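You operate a simulated robot arm through the tools that you are given. There is no shell and no other tool.

You are at the controls of a simulated two-armed robot. One attempt, no reset.

## Task
Flush the blue pipe on the carriage at flow 2 until CLEAR lights, then bleed to zero.
Fine: blue knob to WATER and flow knob set before the pump starts; pump off before you hold BLEED.
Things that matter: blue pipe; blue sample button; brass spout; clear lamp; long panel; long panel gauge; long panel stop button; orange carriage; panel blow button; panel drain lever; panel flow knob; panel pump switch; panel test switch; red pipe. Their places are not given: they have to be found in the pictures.

The check looks at the end state, three seconds after you hand in, the way a careful person would. Anything else that was tipped, shoved, dropped, spilled or broken makes it a failure.

## Robot
Two 7-joint arms with fingered hands on one trunk that stands fixed in place. Base frame: the origin is at the foot of the trunk, x ahead of it, y to its left, z up; the work surface is at about z = 0.8. Lengths are in m, angles in rad, forces in N, time in s.
The left shoulder is at [0.07, 0.132, 1.23], the right one opposite. With the tool pointing down near the work surface each hand reaches from about 0.1 to 0.58 m from the base axis, measured 20 degrees to its own side. Payload 2.3 kg a hand.
Tool frame (each hand has its own): the origin (TCP) lies between the finger pads and is the grasp point; the fingertips stand 0.025 m ahead of it; z points along the fingers, y is the line along which they close. The gripper opens to 0.088 m; its body begins 0.029 m behind the TCP. The gripper is a hand of 3 fingers: y runs from the thumb to the fingers, the wrist lies at [-0.013, -0.097, -0.162] in the tool frame.
Orientation is that of the tool frame in the base frame, as a unit quaternion [w, x, y, z]. With the fingers straight down and the wrist toward the robot, the tool's x, y and z point along [0, 1, 0], [1, 0, 0] and [0, 0, -1] of the base frame.

## Interface
- The arms move only by the tool step_arm. It takes "left_deltas", "right_deltas" or both (then of equal length, played together; a hand with none holds still); each is a list that holds one entry, the list of rows, each a list of 6 numbers: the turn, a rotation vector about the tool's x, y, z in units of 120 degrees (1.0 is 120 degrees), then the shift along the tool's x, y, z in units of 250 mm (1.0 is 250 mm). In form: [[[wx, wy, wz, dx, dy, dz], ...]]. A call has 1 to 20 rows; each row is the pose to reach, as a shift and turn from the pose commanded when the call began, along the tool's axes at that moment. A call with a number of a shift or a turn outside -1 to 1 is refused whole. A row lasts 0.2 s, in which the tool goes at most 0.05 m and 0.15 rad; a call with a longer step from one row to the next is refused whole. Where a pose cannot be reached the arm comes as near as it can. A force on the tool above 40 N (or 10 N above the force at the start of the call, whichever is more), or a blocked arm, ends the call early, and 0.2 s more pass. In this call time passes only in rows, and 0.2 s behind the last. The reply holds the time, the measured pose of the TCP, the force on the tool along the base axes, the opening and the grip force, in the units named above and with some noise, with the torque about the TCP (base axes, N m) and any sound that the robot's microphone picked up, and new pictures: "pictures" is both (left out), scene, wrist or none (wrist: the cameras of the hands that moved).
- Cameras (640 x 400 px; columns grow to the right, rows downward): "scene" is now at [0.1218, -0.0517, 1.5569]; the picture's right is [-0.58, -0.81, 0.00], its down [-0.44, 0.32, -0.84] and it looks along [0.68, -0.49, -0.55] (base axes); focal length 230 px, centre (320, 200). "left" rides on the left gripper at [-0.058, -0.085, -0.099] in its tool frame; the picture's right is [-0.67, -0.35, 0.66], its down [0.69, -0.63, 0.37] and it looks along [0.28, 0.69, 0.66] (tool axes); focal length 261 px, centre (320, 200). "right" rides on the right gripper at [0.058, -0.085, -0.099] in its tool frame; the picture's right is [-0.67, 0.35, -0.66], its down [-0.69, -0.63, 0.37] and it looks along [-0.29, 0.69, 0.66] (tool axes); focal length 261 px, centre (320, 200).
- lift_body(by): slides the trunk up (or, below 0, down) by that many m; the arms and the scene camera ride with it, the base frame stays. It gives what a move gives, with no picture.
- move_fingers(index, middle, thumb_bend, thumb_turn, hand): sets how far each is bent, from 0 (flat) to 1 (curled in); at 0.3 the hand is open as for a grip, at 0.7 the pads meet at the TCP. One left out holds its place. A second passes; each finger stops where it meets its share of the squeeze, and holds until it gets a number again. It is the only way to open and close the hand. It gives what a move gives, with no picture; readings hold the bend of each and the force on the fingers (four entries, about 0 where the hand has none), thumb and palm. thumb_turn goes from beside the hand (0) to across from the fingers (1), as for a grip.
- pan_tilt(pan, tilt): turns the head with the scene camera to pan (to the left, within 1.501 rad either way) and tilt (down, from -0.506 to 1.204), counted from straight ahead of the robot. It gives what a move gives, and a new picture of the scene camera.
- pixel_to_xyz(camera, pixels): for up to 12 pixels [column, row] of the newest picture of that camera ("zoom" is the newest enlarged one), the place [x, y, z] in the base frame of the surface seen there, good to about 0.003 m. The clock stands still meanwhile.
- close_up(camera, box): a new picture of the part [left, top, right, bottom] of that camera's present view, enlarged. The clock stands still meanwhile.
- hand_in(): hands the job in; it is judged then, once.

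Open the grippers and draw the arms clear of the work before you hand the job in, unless the task says otherwise.

The tools are called after ">>>" by a JSON object that holds its "op" and its "data". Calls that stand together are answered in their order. step_arm: Moves the arms, as the interface text tells. Its arguments: {"type":"object","properties":{"left_deltas":{"type":"array","items":{"type":"array","items":{"type":"array","items":{"type":"number"}}}},"right_deltas":{"type":"array","items":{"type":"array","items":{"type":"array","items":{"type":"number"}}}},"pictures":{"type":"string","enum":["both","scene","wrist","none"]}},"required":[]} The other tools are called the same way: lift_body (by) moves the trunk up or down; move_fingers (index, middle, thumb_bend, thumb_turn, hand) moves the fingers one by one; pan_tilt (pan, tilt) turns the head that bears the scene camera; pixel_to_xyz (camera, pixels) gives the place of the surface under pixels of a picture; close_up (camera, box) takes an enlarged picture of a part of a camera's view; hand_in () hands the job in.

At the start:

```text
time_s: 0.0
left_eef_pos: [0.3775, -0.0239, 1.3954]
left_tcp_rot: [0.0, 0.708, 0.706, 0.0]
left_force: [0.4, 0.0, 0.0]
left_wrist_torque: [0.0, 0.02, -0.01]
left_opening: 0.0873
left_grip_force: 0.0
left_shape: jaw
left_bend: [0.3, 0.3, 0.3, 0.98]
left_finger forces: [0.1, 0.0, 0.1, 0.1, 0.0, 0.0]
right_eef_pos: [0.2917, -0.3481, 1.4363]
right_tcp_rot: [0.0, 0.707, 0.708, 0.0]
right_force: [0.1, 0.0, -0.7]
right_wrist_torque: [0.0, 0.03, -0.01]
right_opening: 0.0879
right_grip_force: 0.0
right_shape: jaw
right_bend: [0.3, 0.3, 0.3, 0.98]
right_finger forces: [0.1, 0.0, 0.0, 0.0, 0.0, 0.0]
trunk travel left (down, up): [-0.788, 0.052]
head pan, tilt (commanded): [-0.621, 0.576]
```

scene: 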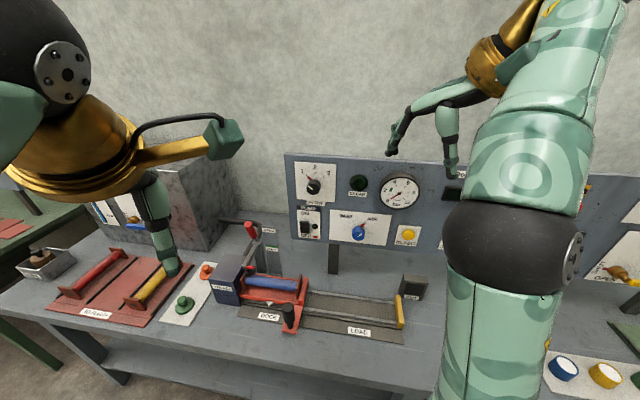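
right: 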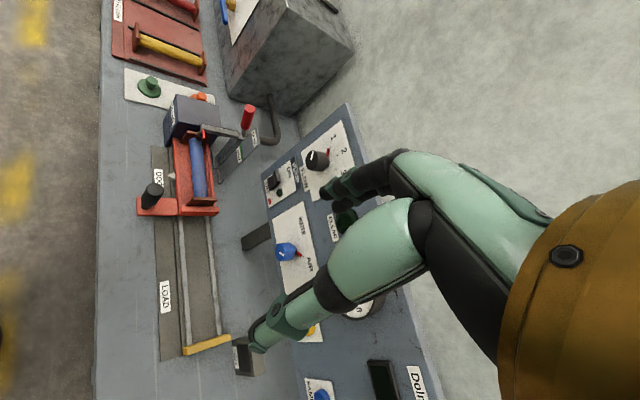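
left: 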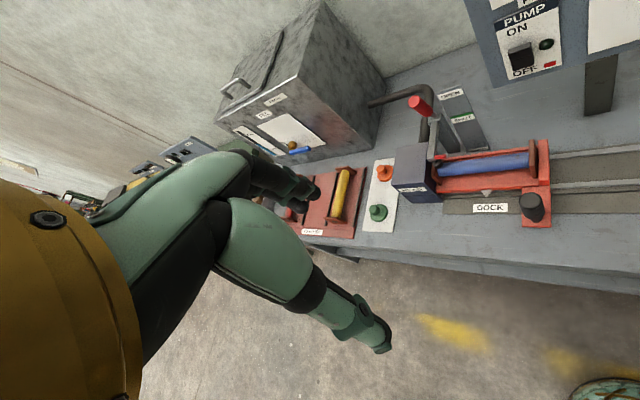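

The scene shows a panel with a flow knob (~314,185), gauge (~399,193), pump switch (~307,226), a blue knob (~358,232) and a yellow button (~408,235), with a carriage holding a blue pipe at DOCK (~270,290). I'll take close-ups to read the labels.

>>> {"op": "close_up", "data": {"camera": "scene", "box": [280, 145, 450, 255]}}

>>> {"op": "close_up", "data": {"camera": "scene", "box": [180, 200, 440, 350]}}

>>> {"op": "close_up", "data": {"camera": "left", "box": [340, 0, 640, 240]}}

>>> {"op": "close_up", "data": {"camera": "right", "box": [100, 60, 440, 400]}}

```text
3.64 times, centred on (365, 200) of scene
```

zoom: 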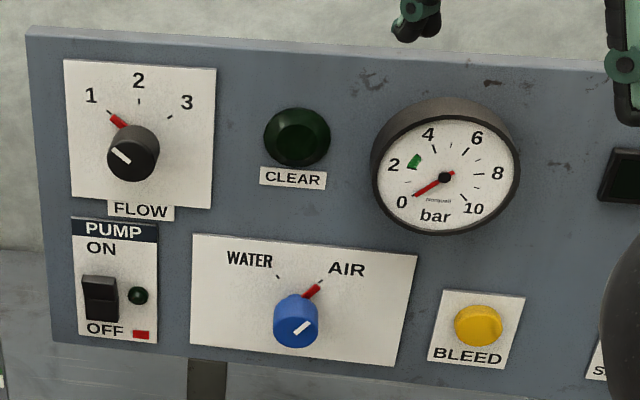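

```text
2.46 times, centred on (310, 275) of scene
```

zoom: 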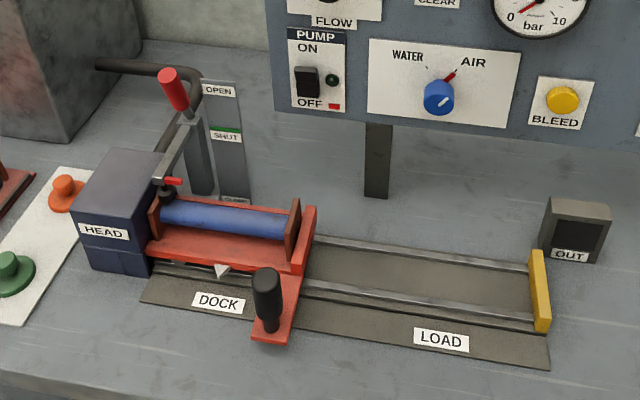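

```text
1.67 times, centred on (490, 120) of left
```

zoom: 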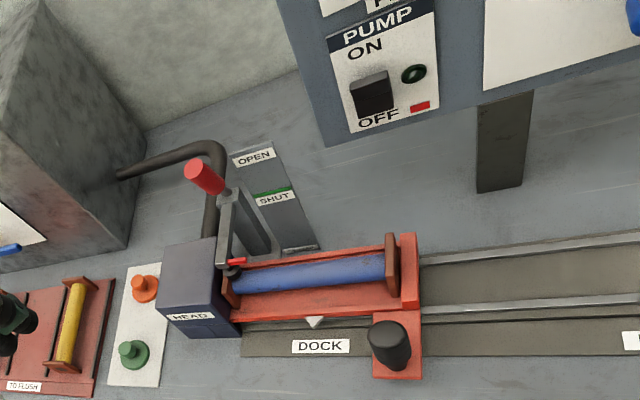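

```text
1.18 times, centred on (270, 230) of right
```

zoom: 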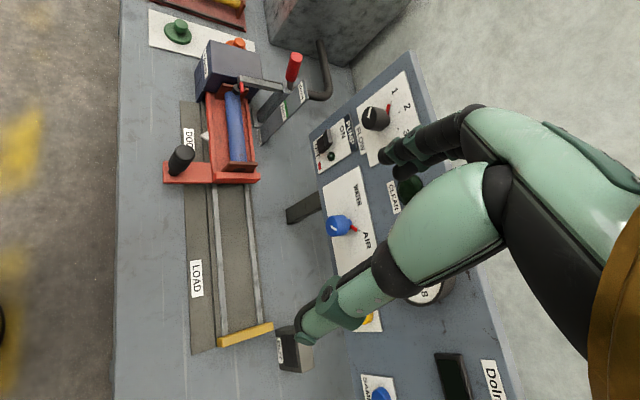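

The blue knob points to AIR, flow to 1 and the pump is OFF; there's also a red-handled lever with OPEN/SHUT labels by the HEAD. I'll turn the head to survey the rest of the panel and the work bench.

>>> {"op": "pan_tilt", "data": {"pan": -1.1, "tilt": 0.6}}

>>> {"op": "pan_tilt", "data": {"pan": -0.1, "tilt": 0.7}}

```text
time_s: 0.9
left_eef_pos: [0.3777, -0.0238, 1.3942]
left_tcp_rot: [0.001, 0.707, 0.707, 0.0]
left_force: [0.6, -0.2, 0.2]
left_wrist_torque: [-0.05, 0.02, -0.05]
left_opening: 0.0876
left_grip_force: 0.0
left_shape: jaw
left_bend: [0.3, 0.3, 0.3, 0.98]
left_finger forces: [0.0, 0.0, 0.0, 0.0, 0.0, 0.0]
right_eef_pos: [0.2903, -0.3482, 1.4357]
right_tcp_rot: [0.0, 0.707, 0.707, 0.0]
right_force: [1.0, -1.2, 0.4]
right_wrist_torque: [0.01, 0.03, 0.0]
right_opening: 0.0875
right_grip_force: 0.0
right_shape: jaw
right_bend: [0.3, 0.3, 0.3, 0.98]
right_finger forces: [0.0, 0.1, 0.1, 0.0, 0.0, 0.0]
trunk travel left (down, up): [-0.788, 0.052]
head pan, tilt (commanded): [-1.1, 0.6]
```

scene: 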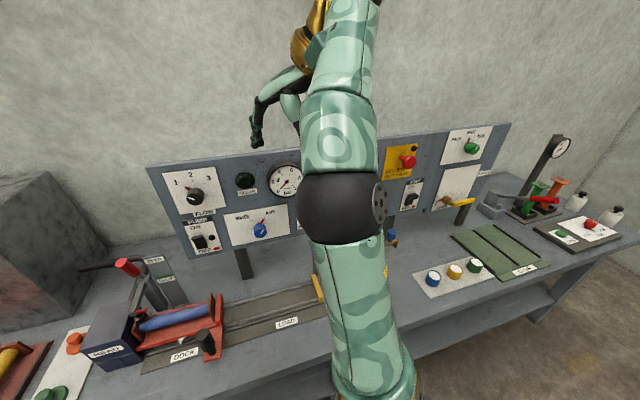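

```text
time_s: 2.2
left_eef_pos: [0.3775, -0.0234, 1.3953]
left_tcp_rot: [0.001, 0.708, 0.706, 0.0]
left_force: [-0.4, 0.3, -0.1]
left_wrist_torque: [-0.01, 0.0, 0.0]
left_opening: 0.0874
left_grip_force: 0.0
left_shape: jaw
left_bend: [0.3, 0.3, 0.3, 0.98]
left_finger forces: [0.0, 0.0, 0.0, 0.1, 0.0, 0.0]
right_eef_pos: [0.2919, -0.347, 1.4358]
right_tcp_rot: [0.0, 0.707, 0.707, 0.001]
right_force: [0.0, 0.6, -0.5]
right_wrist_torque: [-0.02, -0.03, 0.0]
right_opening: 0.0877
right_grip_force: 0.1
right_shape: jaw
right_bend: [0.3, 0.3, 0.3, 0.98]
right_finger forces: [0.1, 0.1, 0.0, 0.0, 0.0, 0.0]
trunk travel left (down, up): [-0.788, 0.052]
head pan, tilt (commanded): [-0.099, 0.7]
```

scene: 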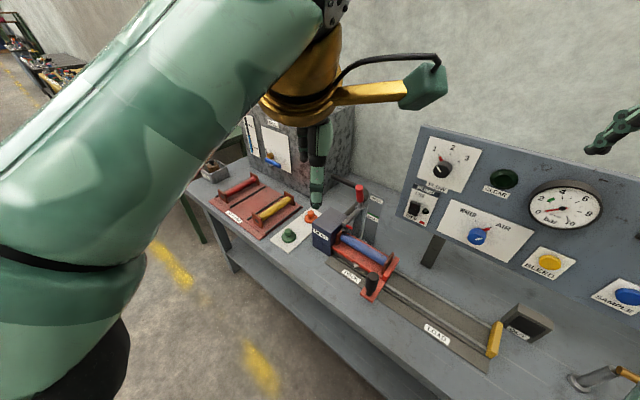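

The head now sees the carriage and panel without the arm over them. I'll enlarge the dock area and the panel, and measure control positions.

>>> {"op": "close_up", "data": {"camera": "scene", "box": [260, 170, 420, 300]}}

>>> {"op": "pixel_to_xyz", "data": {"camera": "scene", "pixels": [[443, 170], [504, 178], [565, 208], [414, 207], [479, 236], [552, 262], [628, 296], [345, 242], [371, 283], [325, 232], [360, 193], [313, 215]]}}

>>> {"op": "close_up", "data": {"camera": "scene", "box": [390, 120, 640, 320]}}

```text
3.08 times, centred on (340, 235) of scene
```

zoom: 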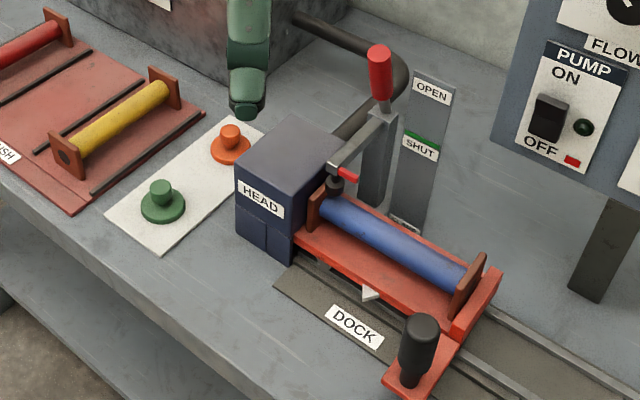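

```text
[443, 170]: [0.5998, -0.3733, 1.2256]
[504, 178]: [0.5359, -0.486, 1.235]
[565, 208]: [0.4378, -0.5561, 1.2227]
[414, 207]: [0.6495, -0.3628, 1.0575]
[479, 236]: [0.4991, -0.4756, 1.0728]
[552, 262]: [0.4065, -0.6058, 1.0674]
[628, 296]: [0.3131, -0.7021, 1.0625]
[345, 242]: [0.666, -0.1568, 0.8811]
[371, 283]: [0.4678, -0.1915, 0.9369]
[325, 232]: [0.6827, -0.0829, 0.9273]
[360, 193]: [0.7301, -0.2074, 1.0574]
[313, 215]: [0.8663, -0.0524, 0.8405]
```

```text
2.00 times, centred on (515, 220) of scene
```

zoom: 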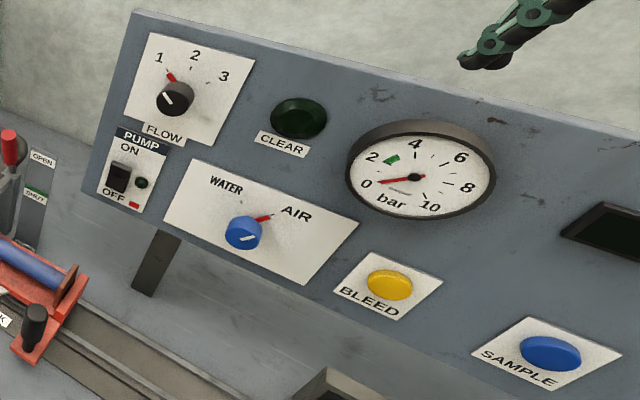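

I'll take tighter close-ups of the clamp/dock area from the left hand camera and the scene to see whether the lever is open or shut and what the third label says.

>>> {"op": "close_up", "data": {"camera": "left", "box": [380, 80, 560, 240]}}

>>> {"op": "close_up", "data": {"camera": "scene", "box": [325, 175, 405, 260]}}

>>> {"op": "close_up", "data": {"camera": "right", "box": [120, 70, 280, 230]}}

```text
2.50 times, centred on (470, 160) of left
```

zoom: 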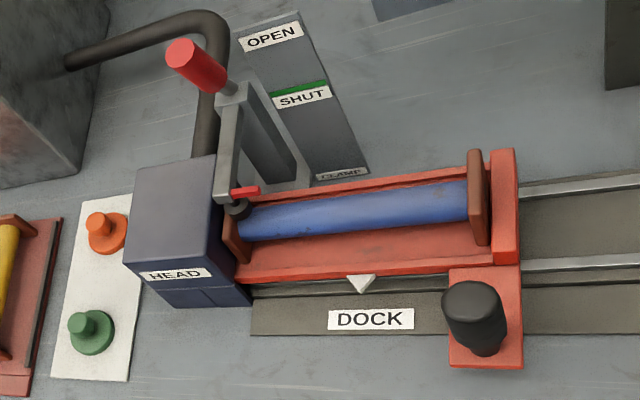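

```text
4.71 times, centred on (365, 218) of scene
```

zoom: 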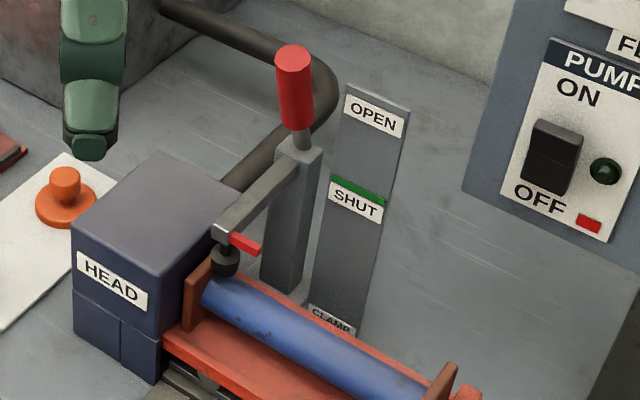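

```text
2.50 times, centred on (200, 150) of right
```

zoom: 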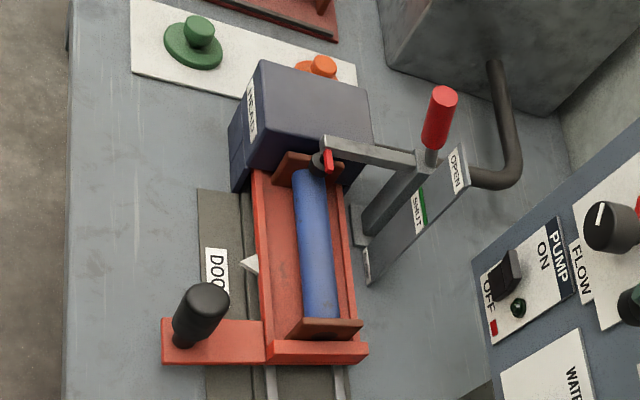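

The clamp's plate has OPEN at top, a green SHUT band, and CLAMP at the bottom, with a red pointer on the clamp arm. I'll measure their heights to find out whether it is shut.

>>> {"op": "close_up", "data": {"camera": "scene", "box": [325, 175, 405, 260]}}

>>> {"op": "pixel_to_xyz", "data": {"camera": "zoom", "pixels": [[372, 115], [355, 203], [358, 187], [330, 318], [248, 244], [226, 262], [298, 65], [298, 155], [290, 220], [232, 215], [282, 325], [195, 300]]}}

```text
4.71 times, centred on (365, 218) of scene
```

zoom: 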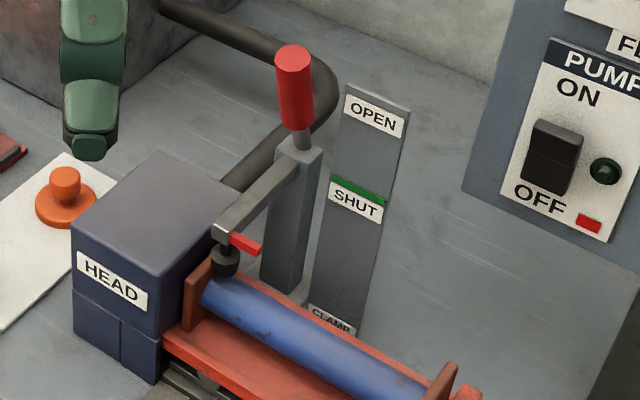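

```text
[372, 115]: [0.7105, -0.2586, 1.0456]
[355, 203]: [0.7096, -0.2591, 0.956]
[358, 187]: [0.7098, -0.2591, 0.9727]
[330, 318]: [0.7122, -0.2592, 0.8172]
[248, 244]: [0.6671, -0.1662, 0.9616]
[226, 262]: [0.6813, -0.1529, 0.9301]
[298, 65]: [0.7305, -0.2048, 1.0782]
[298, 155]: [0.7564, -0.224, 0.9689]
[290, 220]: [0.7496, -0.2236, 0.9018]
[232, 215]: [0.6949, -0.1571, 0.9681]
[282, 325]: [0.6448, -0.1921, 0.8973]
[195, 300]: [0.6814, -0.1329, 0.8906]
```

The pointer (z≈0.962) is level with the SHUT band (~0.96–0.97), and the carriage is against the HEAD, so it seems clamped and docked. Next I measure the panel plane and the knobs precisely.

>>> {"op": "close_up", "data": {"camera": "scene", "box": [400, 125, 520, 225]}}

>>> {"op": "pixel_to_xyz", "data": {"camera": "scene", "pixels": [[425, 160], [472, 155], [450, 190], [410, 190], [432, 218], [450, 215], [500, 255], [525, 240], [540, 256], [600, 296], [560, 240], [620, 250]]}}

```text
4.00 times, centred on (460, 175) of scene
```

zoom: 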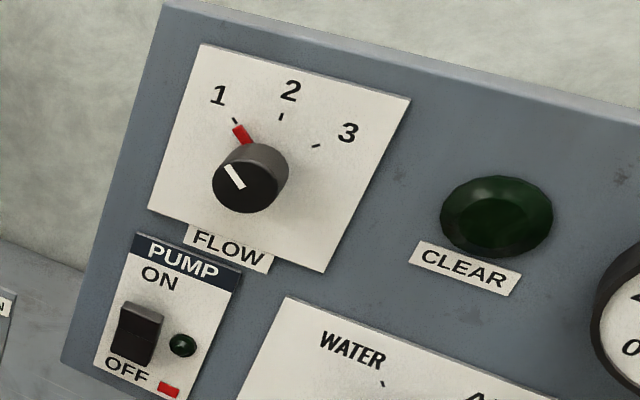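

```text
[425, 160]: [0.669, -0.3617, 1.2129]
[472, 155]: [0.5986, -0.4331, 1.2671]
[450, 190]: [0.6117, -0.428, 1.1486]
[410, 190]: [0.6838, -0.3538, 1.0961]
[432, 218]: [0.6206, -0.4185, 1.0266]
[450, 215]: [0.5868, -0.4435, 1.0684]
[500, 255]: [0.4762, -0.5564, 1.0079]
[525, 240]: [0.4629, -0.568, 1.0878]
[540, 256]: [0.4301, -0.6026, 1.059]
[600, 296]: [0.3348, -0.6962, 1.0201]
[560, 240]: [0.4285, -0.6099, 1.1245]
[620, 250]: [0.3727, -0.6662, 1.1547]
```

The panel is vertical and turned 45° (normal ≈ [-0.707, 0.707, 0], plates at x−y≈1.031). Now I measure the flow knob face and the pump rocker from this enlarged picture.

>>> {"op": "pixel_to_xyz", "data": {"camera": "zoom", "pixels": [[245, 190], [235, 177], [222, 185], [270, 195], [245, 205], [282, 165], [255, 150], [125, 320], [140, 345], [145, 310], [152, 335], [498, 210]]}}

>>> {"op": "close_up", "data": {"camera": "scene", "box": [440, 195, 600, 295]}}

```text
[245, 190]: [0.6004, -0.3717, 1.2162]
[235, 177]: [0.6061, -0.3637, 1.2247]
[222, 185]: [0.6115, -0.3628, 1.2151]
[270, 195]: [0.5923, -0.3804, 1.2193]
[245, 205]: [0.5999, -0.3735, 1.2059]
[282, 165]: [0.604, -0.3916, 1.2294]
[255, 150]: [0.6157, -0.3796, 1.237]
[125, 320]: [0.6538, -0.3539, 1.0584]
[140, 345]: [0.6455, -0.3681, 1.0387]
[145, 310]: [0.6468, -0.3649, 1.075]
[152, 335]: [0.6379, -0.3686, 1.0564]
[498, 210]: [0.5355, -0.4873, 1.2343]
```

```text
4.00 times, centred on (520, 245) of scene
```

zoom: 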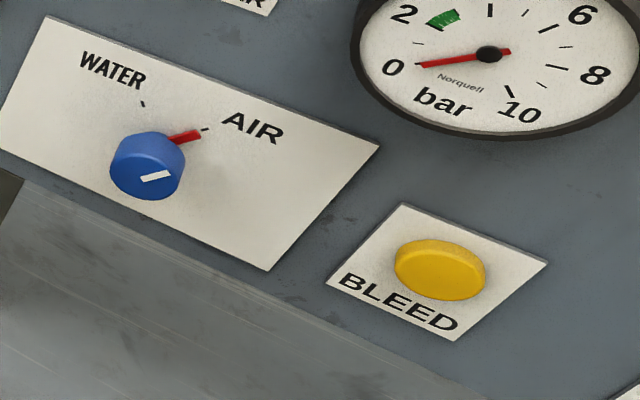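

>>> {"op": "pixel_to_xyz", "data": {"camera": "zoom", "pixels": [[145, 172], [155, 177], [120, 165], [172, 180], [145, 190], [150, 135], [180, 155], [440, 278], [405, 265], [475, 280], [440, 250], [445, 292]]}}

>>> {"op": "pan_tilt", "data": {"pan": -0.75, "tilt": 0.5}}

```text
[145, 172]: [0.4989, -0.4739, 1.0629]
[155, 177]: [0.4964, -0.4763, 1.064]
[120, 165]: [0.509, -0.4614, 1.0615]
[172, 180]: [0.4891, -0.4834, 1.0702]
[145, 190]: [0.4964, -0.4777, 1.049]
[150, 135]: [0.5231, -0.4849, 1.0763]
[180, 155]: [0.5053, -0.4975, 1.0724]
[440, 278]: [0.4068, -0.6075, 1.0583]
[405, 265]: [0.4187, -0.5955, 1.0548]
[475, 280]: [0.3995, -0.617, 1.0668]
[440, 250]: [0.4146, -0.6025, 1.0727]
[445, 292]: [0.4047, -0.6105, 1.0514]
```

```text
time_s: 3.2
left_eef_pos: [0.3781, -0.0231, 1.3954]
left_tcp_rot: [0.0, 0.708, 0.706, 0.0]
left_force: [0.0, 0.2, 0.6]
left_wrist_torque: [0.01, 0.02, 0.01]
left_opening: 0.0875
left_grip_force: 0.0
left_shape: jaw
left_bend: [0.3, 0.3, 0.3, 0.98]
left_finger forces: [0.0, 0.1, 0.1, 0.1, 0.0, 0.0]
right_eef_pos: [0.2912, -0.349, 1.4363]
right_tcp_rot: [0.0, 0.707, 0.707, 0.0]
right_force: [-1.4, -0.1, 0.2]
right_wrist_torque: [0.02, 0.0, -0.02]
right_opening: 0.0874
right_grip_force: 0.1
right_shape: jaw
right_bend: [0.3, 0.3, 0.3, 0.98]
right_finger forces: [0.1, 0.1, 0.0, 0.0, 0.0, 0.0]
trunk travel left (down, up): [-0.788, 0.052]
head pan, tilt (commanded): [-0.75, 0.499]
```

scene: 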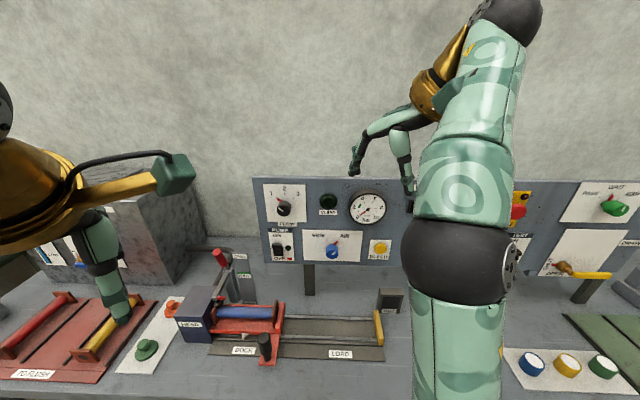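

Flow knob axis ≈ (s −0.162, z 1.22), blue knob ≈ (s −0.018, z 1.065), BLEED ≈ (s 0.14, z 1.06) in panel coordinates. I'll draw the left hand aside and turn the right hand to point horizontally at the panel, standing well off it.

>>> {"op": "step_arm", "data": {"right_deltas": [[[-0.0506, -0.0209, 0.0209, -0.008, 0.0314, 0.0618], [-0.1011, -0.0419, 0.0419, -0.016, 0.0629, 0.1236], [-0.1517, -0.0628, 0.0628, -0.024, 0.0943, 0.1854], [-0.2022, -0.0837, 0.0837, -0.032, 0.1257, 0.2471], [-0.2528, -0.1046, 0.1046, -0.04, 0.1571, 0.3089], [-0.3033, -0.1256, 0.1256, -0.048, 0.1886, 0.3707], [-0.3539, -0.1465, 0.1465, -0.056, 0.22, 0.4325], [-0.4044, -0.1674, 0.1674, -0.064, 0.2514, 0.4943], [-0.455, -0.1884, 0.1884, -0.072, 0.2829, 0.5561], [-0.5055, -0.2093, 0.2093, -0.08, 0.3143, 0.6179], [-0.5561, -0.2302, 0.2302, -0.088, 0.3457, 0.6796], [-0.6066, -0.2511, 0.2511, -0.096, 0.3771, 0.7414], [-0.6572, -0.2721, 0.2721, -0.104, 0.4086, 0.8032], [-0.7077, -0.293, 0.293, -0.112, 0.44, 0.865]]], "left_deltas": [[[0, 0, 0, 0.043, 0, 0], [0, 0, 0, 0.086, 0, 0], [0, 0, 0, 0.129, 0, 0], [0, 0, 0, 0.171, 0, 0], [0, 0, 0, 0.214, 0, 0], [0, 0, 0, 0.257, 0, 0], [0, 0, 0, 0.3, 0, 0], [0, 0, 0, 0.343, 0, 0], [0, 0, 0, 0.386, 0, 0], [0, 0, 0, 0.429, 0, 0], [0, 0, 0, 0.471, 0, 0], [0, 0, 0, 0.514, 0, 0], [0, 0, 0, 0.557, 0, 0], [0, 0, 0, 0.6, 0, 0]]], "pictures": "both"}}

```text
time_s: 6.2
left_eef_pos: [0.3786, 0.1277, 1.3958]
left_tcp_rot: [0.001, 0.708, 0.707, 0.0]
left_force: [0.5, -0.3, -0.3]
left_wrist_torque: [0.01, 0.0, 0.0]
left_opening: 0.0875
left_grip_force: 0.0
left_shape: jaw
left_bend: [0.3, 0.3, 0.3, 0.98]
left_finger forces: [0.0, 0.0, 0.0, 0.0, 0.0, 0.0]
right_eef_pos: [0.3951, -0.3769, 1.2491]
right_tcp_rot: [0.668, 0.637, 0.268, 0.275]
right_force: [0.3, 0.2, 0.4]
right_wrist_torque: [0.01, 0.0, -0.01]
right_opening: 0.0879
right_grip_force: 0.2
right_shape: jaw
right_bend: [0.3, 0.3, 0.3, 0.98]
right_finger forces: [0.0, 0.0, 0.1, 0.0, 0.0, 0.1]
right hand out of reach, approached as far as the arm can: row 9, 10, 11, 14
trunk travel left (down, up): [-0.788, 0.052]
head pan, tilt (commanded): [-0.75, 0.499]
```

scene: 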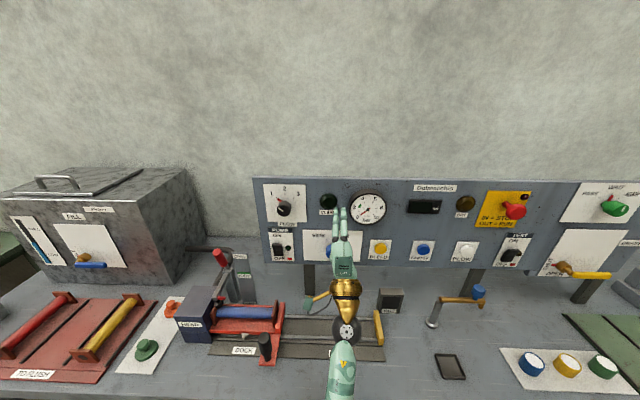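
right: 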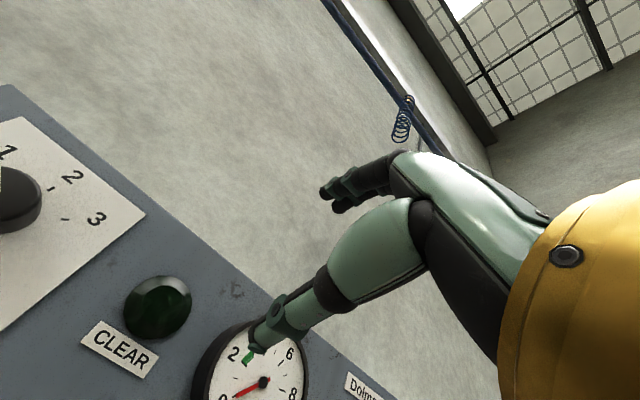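
left: 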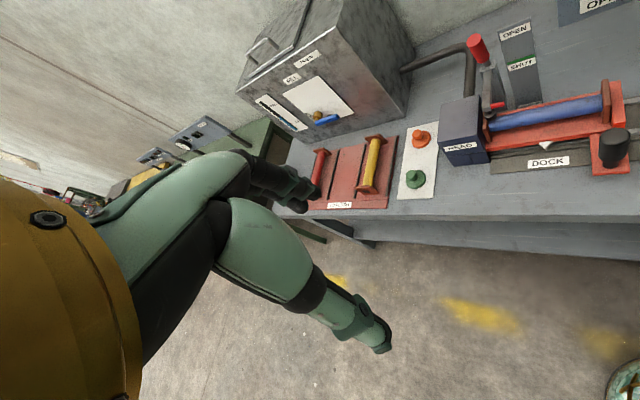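

The right hand now points at the panel, but the arm reports wrist limits near this pose (z 1.249 vs 1.22 wanted). I'll locate the elbow and wrist in the scene (pixels ~347,330 and 345,290) plus the bench edge, to judge lowering the trunk.

>>> {"op": "pixel_to_xyz", "data": {"camera": "scene", "pixels": [[347, 330], [345, 290], [343, 255], [338, 215], [342, 375], [140, 350], [264, 345], [300, 362], [392, 298], [380, 325], [352, 240], [383, 247]]}}

>>> {"op": "close_up", "data": {"camera": "scene", "box": [240, 170, 440, 400]}}

```text
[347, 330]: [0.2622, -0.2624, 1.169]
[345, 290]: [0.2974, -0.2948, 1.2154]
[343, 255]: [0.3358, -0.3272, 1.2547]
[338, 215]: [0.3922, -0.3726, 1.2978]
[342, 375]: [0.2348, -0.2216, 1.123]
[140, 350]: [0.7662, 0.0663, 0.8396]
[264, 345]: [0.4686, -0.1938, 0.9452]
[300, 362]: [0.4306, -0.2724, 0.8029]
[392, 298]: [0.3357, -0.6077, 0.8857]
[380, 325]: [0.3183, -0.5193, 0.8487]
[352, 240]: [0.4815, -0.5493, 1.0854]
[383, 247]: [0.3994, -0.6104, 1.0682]
```

```text
1.74 times, centred on (340, 285) of scene
```

zoom: 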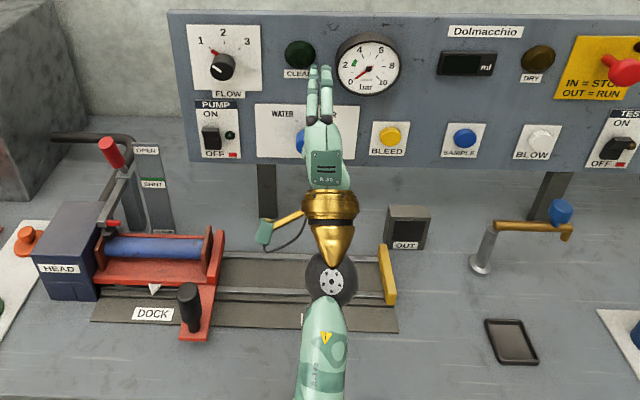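

The wrist ball sits at about (0.262, -0.262, 1.15) with the forearm coming up from behind. Before lowering the trunk I check where the bench's front edge is by tilting the head down.

>>> {"op": "pan_tilt", "data": {"pan": -0.6, "tilt": 1.0}}

```text
time_s: 7.2
left_eef_pos: [0.3777, 0.1251, 1.3952]
left_tcp_rot: [0.001, 0.708, 0.706, 0.001]
left_force: [-1.0, 0.8, 0.1]
left_wrist_torque: [-0.01, 0.02, 0.01]
left_opening: 0.0875
left_grip_force: 0.1
left_shape: jaw
left_bend: [0.3, 0.3, 0.3, 0.98]
left_finger forces: [0.0, 0.0, 0.0, 0.0, 0.0, 0.0]
right_eef_pos: [0.3944, -0.3757, 1.2411]
right_tcp_rot: [0.666, 0.639, 0.28, 0.265]
right_force: [0.3, -0.1, 0.3]
right_wrist_torque: [0.06, 0.02, 0.01]
right_opening: 0.088
right_grip_force: 0.0
right_shape: jaw
right_bend: [0.3, 0.3, 0.3, 0.98]
right_finger forces: [0.1, 0.0, 0.1, 0.0, 0.1, 0.0]
trunk travel left (down, up): [-0.788, 0.052]
head pan, tilt (commanded): [-0.6, 1.0]
```

scene: 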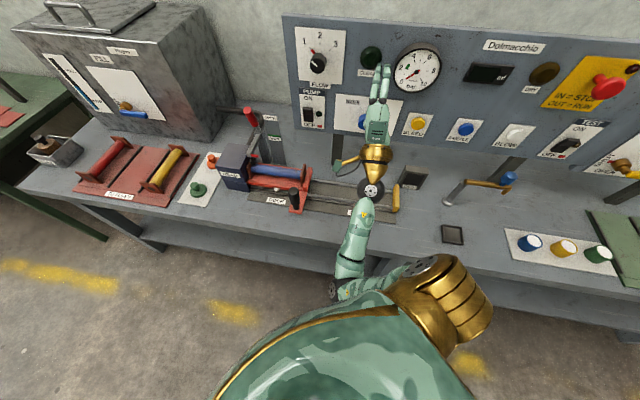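

Now the forearm (362,230) and elbow (~345,290) are visible beside the bench's front edge (~250,232). I'll measure those.

>>> {"op": "pixel_to_xyz", "data": {"camera": "scene", "pixels": [[250, 230], [300, 242], [400, 255], [365, 210], [355, 240], [350, 265], [345, 285], [370, 285], [410, 275], [335, 262], [396, 198], [460, 233]]}}

>>> {"op": "close_up", "data": {"camera": "scene", "box": [290, 120, 500, 340]}}

```text
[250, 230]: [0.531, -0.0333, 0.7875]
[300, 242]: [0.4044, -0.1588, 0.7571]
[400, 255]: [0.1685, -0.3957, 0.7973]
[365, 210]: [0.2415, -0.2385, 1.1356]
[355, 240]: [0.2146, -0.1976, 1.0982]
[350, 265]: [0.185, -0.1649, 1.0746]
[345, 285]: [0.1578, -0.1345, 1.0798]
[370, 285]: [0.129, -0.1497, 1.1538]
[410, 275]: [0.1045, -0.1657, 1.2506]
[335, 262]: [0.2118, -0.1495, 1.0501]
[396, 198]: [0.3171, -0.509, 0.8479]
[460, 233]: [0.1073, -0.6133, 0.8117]
```

```text
1.82 times, centred on (395, 230) of scene
```

zoom: 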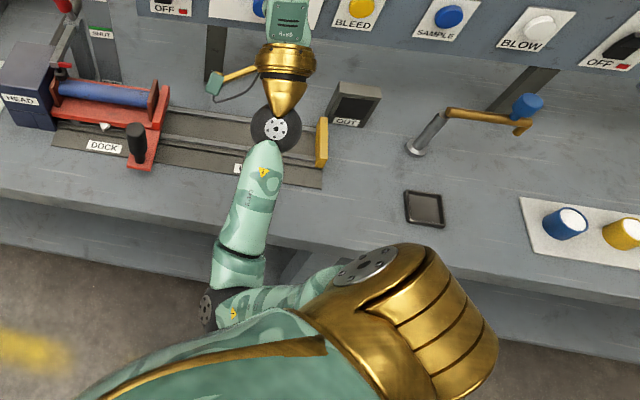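

Bench edge is at d≈0.40 while the arm was merely folded too close; extending should help. I move to a standoff in front of the blue knob (d≈0.60, z≈1.066).

>>> {"op": "step_arm", "data": {"right_deltas": [[[0, 0, 0, 0, 0, 0.1], [0, 0, 0, 0, -0.1, 0.2], [0, 0, 0, 0, -0.2, 0.2], [0, 0, 0, 0, -0.3, 0.2], [0, 0, 0, 0, -0.4, 0.2], [0, 0, 0, 0, -0.5, 0.2], [0, 0, 0, 0, -0.616, 0.2]]], "pictures": "both"}}

>>> {"op": "pan_tilt", "data": {"pan": -0.75, "tilt": 0.6}}

```text
time_s: 8.8
left_eef_pos: [0.3767, 0.1264, 1.3951]
left_tcp_rot: [0.001, 0.708, 0.707, 0.001]
left_force: [-0.5, 0.0, -0.1]
left_wrist_torque: [0.01, -0.02, -0.03]
left_opening: 0.0877
left_grip_force: 0.1
left_shape: jaw
left_bend: [0.3, 0.3, 0.3, 0.98]
left_finger forces: [0.1, 0.0, 0.0, 0.1, 0.1, 0.0]
right_eef_pos: [0.4325, -0.4077, 1.077]
right_tcp_rot: [0.653, 0.653, 0.271, 0.272]
right_force: [0.0, 0.5, -0.2]
right_wrist_torque: [-0.02, -0.01, 0.01]
right_opening: 0.0877
right_grip_force: 0.0
right_shape: jaw
right_bend: [0.3, 0.3, 0.3, 0.98]
right_finger forces: [0.1, 0.0, 0.1, 0.0, 0.0, 0.0]
right hand out of reach, approached as far as the arm can: row 2
trunk travel left (down, up): [-0.788, 0.052]
head pan, tilt (commanded): [-0.6, 1.0]
```

scene: 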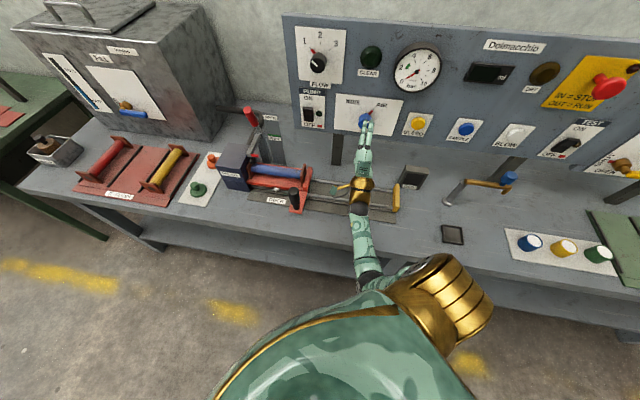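
right: 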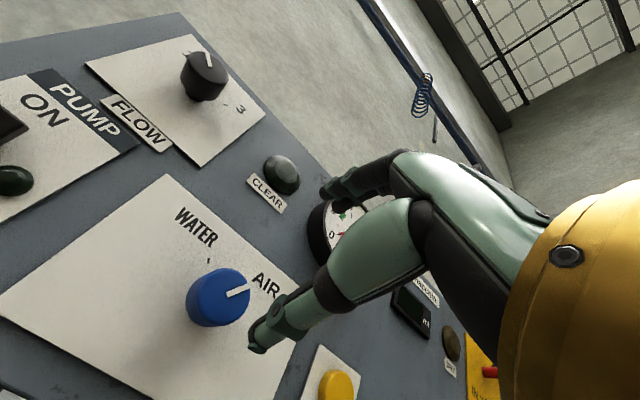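

```text
time_s: 9.6
left_eef_pos: [0.377, 0.1257, 1.396]
left_tcp_rot: [0.0, 0.708, 0.706, 0.001]
left_force: [-0.2, 0.6, 0.8]
left_wrist_torque: [0.0, 0.01, 0.01]
left_opening: 0.0876
left_grip_force: 0.2
left_shape: jaw
left_bend: [0.3, 0.3, 0.3, 0.98]
left_finger forces: [0.0, 0.0, 0.0, 0.0, 0.0, 0.0]
right_eef_pos: [0.4326, -0.4088, 1.0768]
right_tcp_rot: [0.653, 0.654, 0.27, 0.271]
right_force: [-0.5, -0.1, -1.0]
right_wrist_torque: [-0.01, 0.02, -0.01]
right_opening: 0.0877
right_grip_force: 0.0
right_shape: jaw
right_bend: [0.3, 0.3, 0.3, 0.98]
right_finger forces: [0.0, 0.0, 0.0, 0.1, 0.0, 0.0]
trunk travel left (down, up): [-0.788, 0.052]
head pan, tilt (commanded): [-0.75, 0.6]
```

scene: 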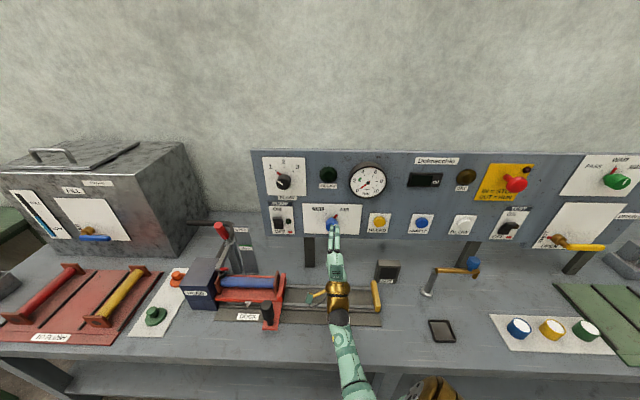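

The hand is now exactly aligned (q≈0.653,0.654,0.27,0.271) at s≈−0.017, d≈0.595, z≈1.077. I'll measure the blue knob from the right camera (face centre about (222,290)) and the tick marks' angles.

>>> {"op": "close_up", "data": {"camera": "right", "box": [150, 190, 310, 350]}}

>>> {"op": "pixel_to_xyz", "data": {"camera": "right", "pixels": [[225, 293], [215, 285], [240, 290], [205, 270], [245, 280], [225, 310], [208, 261], [195, 310], [255, 310], [195, 228], [265, 285], [209, 66]]}}

```text
2.50 times, centred on (230, 270) of right
```

zoom: 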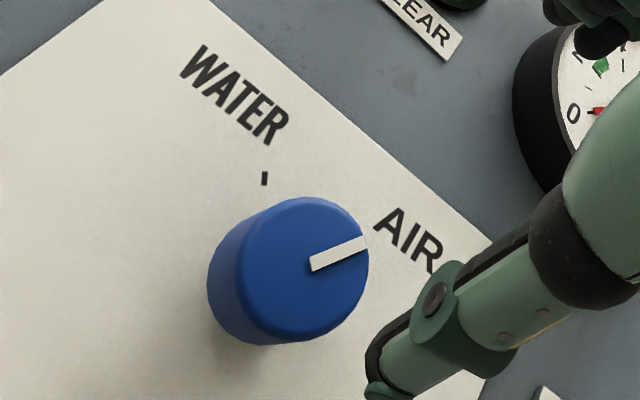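

```text
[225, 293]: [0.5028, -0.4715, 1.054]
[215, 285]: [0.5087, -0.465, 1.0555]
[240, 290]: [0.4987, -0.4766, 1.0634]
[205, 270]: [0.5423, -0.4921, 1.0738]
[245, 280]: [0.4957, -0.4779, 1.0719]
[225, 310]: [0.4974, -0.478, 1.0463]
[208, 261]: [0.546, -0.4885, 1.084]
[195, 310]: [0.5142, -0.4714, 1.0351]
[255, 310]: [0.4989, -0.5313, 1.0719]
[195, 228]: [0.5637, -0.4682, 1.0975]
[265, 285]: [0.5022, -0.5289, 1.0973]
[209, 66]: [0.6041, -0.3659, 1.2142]
```

I'll sample points around the blue knob's face rim in the enlarged picture and along its pointer to fix the axis.

>>> {"op": "pixel_to_xyz", "data": {"camera": "zoom", "pixels": [[312, 203], [345, 218], [364, 260], [345, 310], [300, 335], [262, 310], [250, 270], [270, 222], [312, 265], [362, 243], [264, 172], [264, 184]]}}

>>> {"op": "close_up", "data": {"camera": "scene", "box": [260, 150, 420, 250]}}

```text
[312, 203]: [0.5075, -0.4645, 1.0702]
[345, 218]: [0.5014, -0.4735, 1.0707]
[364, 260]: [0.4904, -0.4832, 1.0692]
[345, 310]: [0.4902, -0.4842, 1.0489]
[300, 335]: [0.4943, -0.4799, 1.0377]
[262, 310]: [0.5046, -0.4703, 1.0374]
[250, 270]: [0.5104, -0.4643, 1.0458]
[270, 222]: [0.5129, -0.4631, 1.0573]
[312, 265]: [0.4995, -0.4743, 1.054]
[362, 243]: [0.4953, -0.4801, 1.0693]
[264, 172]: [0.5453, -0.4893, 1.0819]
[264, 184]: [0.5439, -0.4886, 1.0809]
```

```text
4.00 times, centred on (340, 200) of scene
```

zoom: 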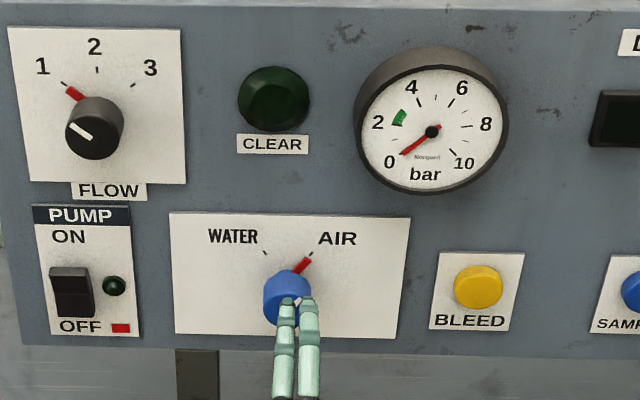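

Blue knob axis is at about s=−0.019, z≈1.055, radius ≈0.017, AIR ≈+36° and WATER ≈−36° from vertical. I pre-rotate the hand +36° about its pointing axis and align with the knob axis, still 9 cm off.

>>> {"op": "step_arm", "data": {"right_deltas": [[[0, 0, 0.06, 0, -0.02, 0], [0, 0, 0.12, 0.002, -0.04, 0], [0, 0, 0.18, 0.004, -0.06, 0], [0, 0, 0.24, 0.006, -0.075, 0], [0, 0, 0.3, 0.008, -0.088, 0]]], "pictures": "both"}}

```text
time_s: 10.8
left_eef_pos: [0.3781, 0.1276, 1.3954]
left_tcp_rot: [0.001, 0.708, 0.706, 0.0]
left_force: [0.4, -0.1, -0.9]
left_wrist_torque: [0.0, -0.05, 0.01]
left_opening: 0.0876
left_grip_force: 0.2
left_shape: jaw
left_bend: [0.3, 0.3, 0.3, 0.98]
left_finger forces: [0.1, 0.0, 0.0, 0.0, 0.1, 0.0]
right_eef_pos: [0.4339, -0.4063, 1.055]
right_tcp_rot: [0.538, 0.705, 0.055, 0.459]
right_force: [0.4, -0.5, -0.4]
right_wrist_torque: [0.02, 0.02, -0.03]
right_opening: 0.0878
right_grip_force: 0.1
right_shape: jaw
right_bend: [0.3, 0.3, 0.3, 0.98]
right_finger forces: [0.0, 0.1, 0.1, 0.0, 0.0, 0.0]
trunk travel left (down, up): [-0.788, 0.052]
head pan, tilt (commanded): [-0.75, 0.6]
```

scene: 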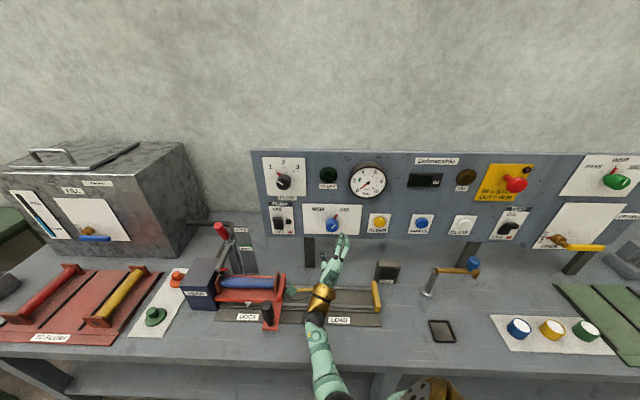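
right: 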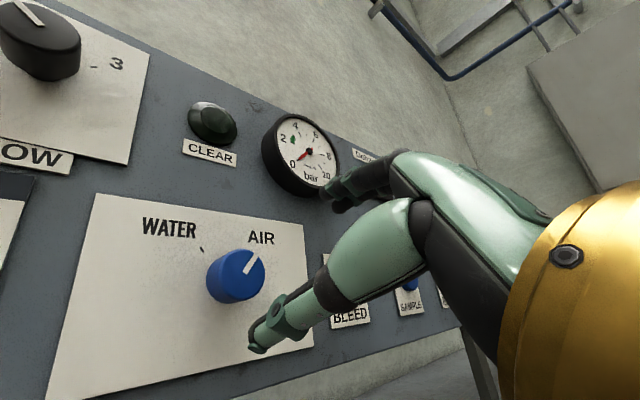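

The projected tool axis lands on the knob (≈(238,276)), so alignment is good. I advance 9.7 cm so the pads straddle the knob (TCP d≈0.691, tips ~1 cm off the plate).

>>> {"op": "step_arm", "data": {"right_deltas": [[[0, 0, 0, 0, 0, 0.1], [0, 0, 0, 0, 0, 0.2], [0, 0, 0, 0, 0, 0.3], [0, 0, 0, 0, 0, 0.388]]], "pictures": "both"}}

```text
time_s: 11.8
left_eef_pos: [0.3774, 0.1257, 1.395]
left_tcp_rot: [0.0, 0.708, 0.707, 0.0]
left_force: [0.0, 0.6, 1.1]
left_wrist_torque: [0.0, -0.02, 0.02]
left_opening: 0.0878
left_grip_force: 0.1
left_shape: jaw
left_bend: [0.3, 0.3, 0.3, 0.98]
left_finger forces: [0.0, 0.0, 0.0, 0.0, 0.1, 0.0]
right_eef_pos: [0.4835, -0.4574, 1.0751]
right_tcp_rot: [0.537, 0.707, 0.056, 0.457]
right_force: [0.0, 0.3, 0.6]
right_wrist_torque: [-0.01, 0.02, 0.0]
right_opening: 0.0881
right_grip_force: 0.2
right_shape: jaw
right_bend: [0.3, 0.3, 0.3, 0.98]
right_finger forces: [0.1, 0.0, 0.0, 0.1, 0.1, 0.1]
right hand out of reach, approached as far as the arm can: row 2, 3, 4
trunk travel left (down, up): [-0.788, 0.052]
head pan, tilt (commanded): [-0.75, 0.6]
```

scene: 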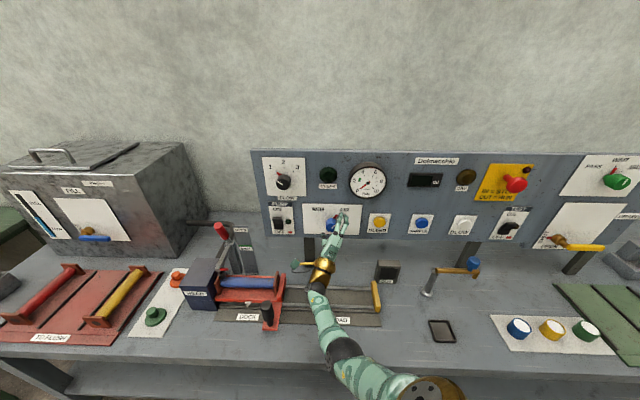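
right: 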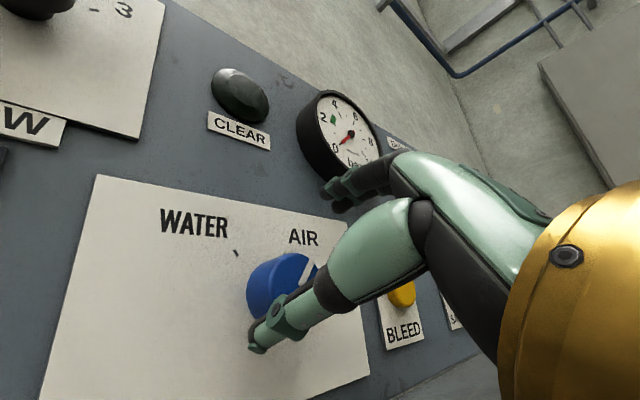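

The arm stops short at d≈0.665 (z 1.075): the wrist bend is at its limit because the shoulder is too high. I'll back off and up, then lower the trunk so the forearm rises toward the panel.

>>> {"op": "step_arm", "data": {"right_deltas": [[[0, 0, 0, 0, 0, -0.12], [0, 0, -0.04, 0.03, 0.045, -0.24], [0, 0, -0.1, 0.1, 0.14, -0.3], [0, 0, -0.15, 0.17, 0.24, -0.34], [0, 0, -0.2, 0.24, 0.33, -0.36], [0, 0, -0.25, 0.3, 0.42, -0.36], [0, 0, -0.3, 0.353, 0.485, -0.36]]], "pictures": "scene"}}

>>> {"op": "lift_body", "data": {"by": -0.12}}

>>> {"op": "pan_tilt", "data": {"pan": -0.6, "tilt": 0.9}}

```text
time_s: 13.4
left_eef_pos: [0.3767, 0.1257, 1.3966]
left_tcp_rot: [0.0, 0.707, 0.707, 0.001]
left_force: [-0.6, -0.3, 0.2]
left_wrist_torque: [0.0, 0.0, -0.03]
left_opening: 0.0877
left_grip_force: 0.0
left_shape: jaw
left_bend: [0.3, 0.3, 0.3, 0.98]
left_finger forces: [0.0, 0.0, 0.1, 0.0, 0.1, 0.1]
right_eef_pos: [0.4197, -0.3951, 1.2241]
right_tcp_rot: [0.653, 0.653, 0.271, 0.27]
right_force: [-0.1, -0.2, -0.5]
right_wrist_torque: [-0.02, 0.0, 0.03]
right_opening: 0.088
right_grip_force: 0.1
right_shape: jaw
right_bend: [0.3, 0.3, 0.3, 0.98]
right_finger forces: [0.0, 0.0, 0.0, 0.0, 0.0, 0.0]
trunk travel left (down, up): [-0.788, 0.052]
head pan, tilt (commanded): [-0.75, 0.6]
```

scene: 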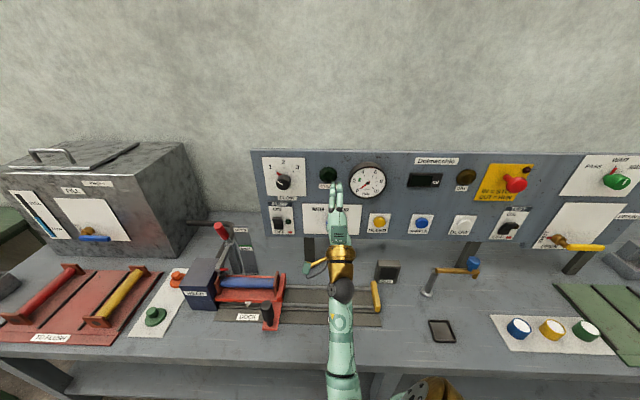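

```text
time_s: 14.9
left_eef_pos: [0.3766, 0.1261, 1.2749]
left_tcp_rot: [0.001, 0.708, 0.706, 0.002]
left_force: [-0.2, -0.3, 0.5]
left_wrist_torque: [0.0, 0.03, -0.01]
left_opening: 0.0874
left_grip_force: 0.1
left_shape: jaw
left_bend: [0.3, 0.3, 0.3, 0.98]
left_finger forces: [0.1, 0.1, 0.0, 0.0, 0.1, 0.1]
right_eef_pos: [0.4214, -0.3959, 1.1047]
right_tcp_rot: [0.654, 0.654, 0.27, 0.27]
right_force: [0.2, -0.1, 0.0]
right_wrist_torque: [-0.02, -0.01, 0.0]
right_opening: 0.0879
right_grip_force: 0.1
right_shape: jaw
right_bend: [0.3, 0.3, 0.3, 0.98]
right_finger forces: [0.0, 0.1, 0.0, 0.1, 0.0, 0.0]
trunk travel left (down, up): [-0.668, 0.172]
head pan, tilt (commanded): [-0.75, 0.6]
```

```text
time_s: 15.7
left_eef_pos: [0.3776, 0.1254, 1.2753]
left_tcp_rot: [0.0, 0.708, 0.706, 0.0]
left_force: [0.1, 0.2, -0.2]
left_wrist_torque: [-0.01, -0.01, -0.01]
left_opening: 0.0877
left_grip_force: 0.0
left_shape: jaw
left_bend: [0.3, 0.3, 0.3, 0.98]
left_finger forces: [0.1, 0.0, 0.0, 0.1, 0.0, 0.1]
right_eef_pos: [0.422, -0.3959, 1.1044]
right_tcp_rot: [0.653, 0.653, 0.271, 0.27]
right_force: [-0.1, 0.0, 0.3]
right_wrist_torque: [0.0, -0.03, -0.03]
right_opening: 0.0877
right_grip_force: 0.0
right_shape: jaw
right_bend: [0.3, 0.3, 0.3, 0.98]
right_finger forces: [0.0, 0.0, 0.1, 0.0, 0.0, 0.0]
trunk travel left (down, up): [-0.668, 0.172]
head pan, tilt (commanded): [-0.6, 0.901]
```

scene: 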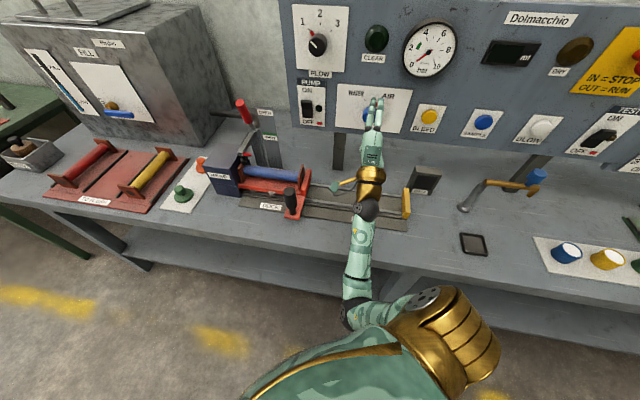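

Now the hand is at z≈1.104 with the shoulder at 1.11. I'll measure the elbow (~355,312), forearm (355,275) and wrist (366,212) against the bench edge.

>>> {"op": "pixel_to_xyz", "data": {"camera": "scene", "pixels": [[355, 312], [358, 280], [362, 240], [366, 212], [345, 300], [395, 305], [300, 255], [406, 195], [425, 180]]}}

>>> {"op": "close_up", "data": {"camera": "scene", "box": [280, 90, 480, 350]}}

```text
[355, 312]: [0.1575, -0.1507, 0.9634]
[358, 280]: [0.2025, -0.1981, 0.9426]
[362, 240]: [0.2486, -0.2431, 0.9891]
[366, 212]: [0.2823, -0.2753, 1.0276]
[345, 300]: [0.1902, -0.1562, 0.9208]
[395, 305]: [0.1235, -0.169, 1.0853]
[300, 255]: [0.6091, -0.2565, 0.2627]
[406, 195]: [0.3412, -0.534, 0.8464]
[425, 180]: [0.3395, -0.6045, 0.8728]
```

```text
1.54 times, centred on (380, 220) of scene
```

zoom: 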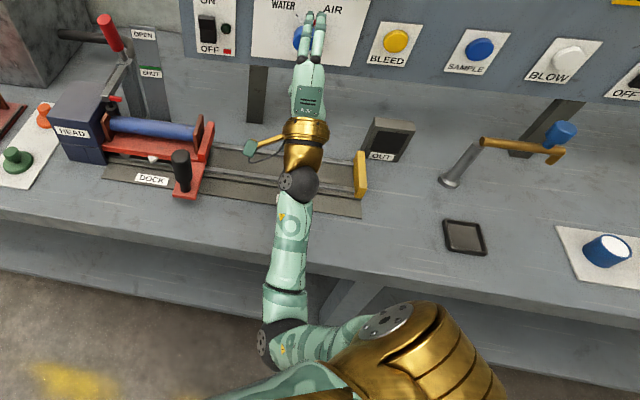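

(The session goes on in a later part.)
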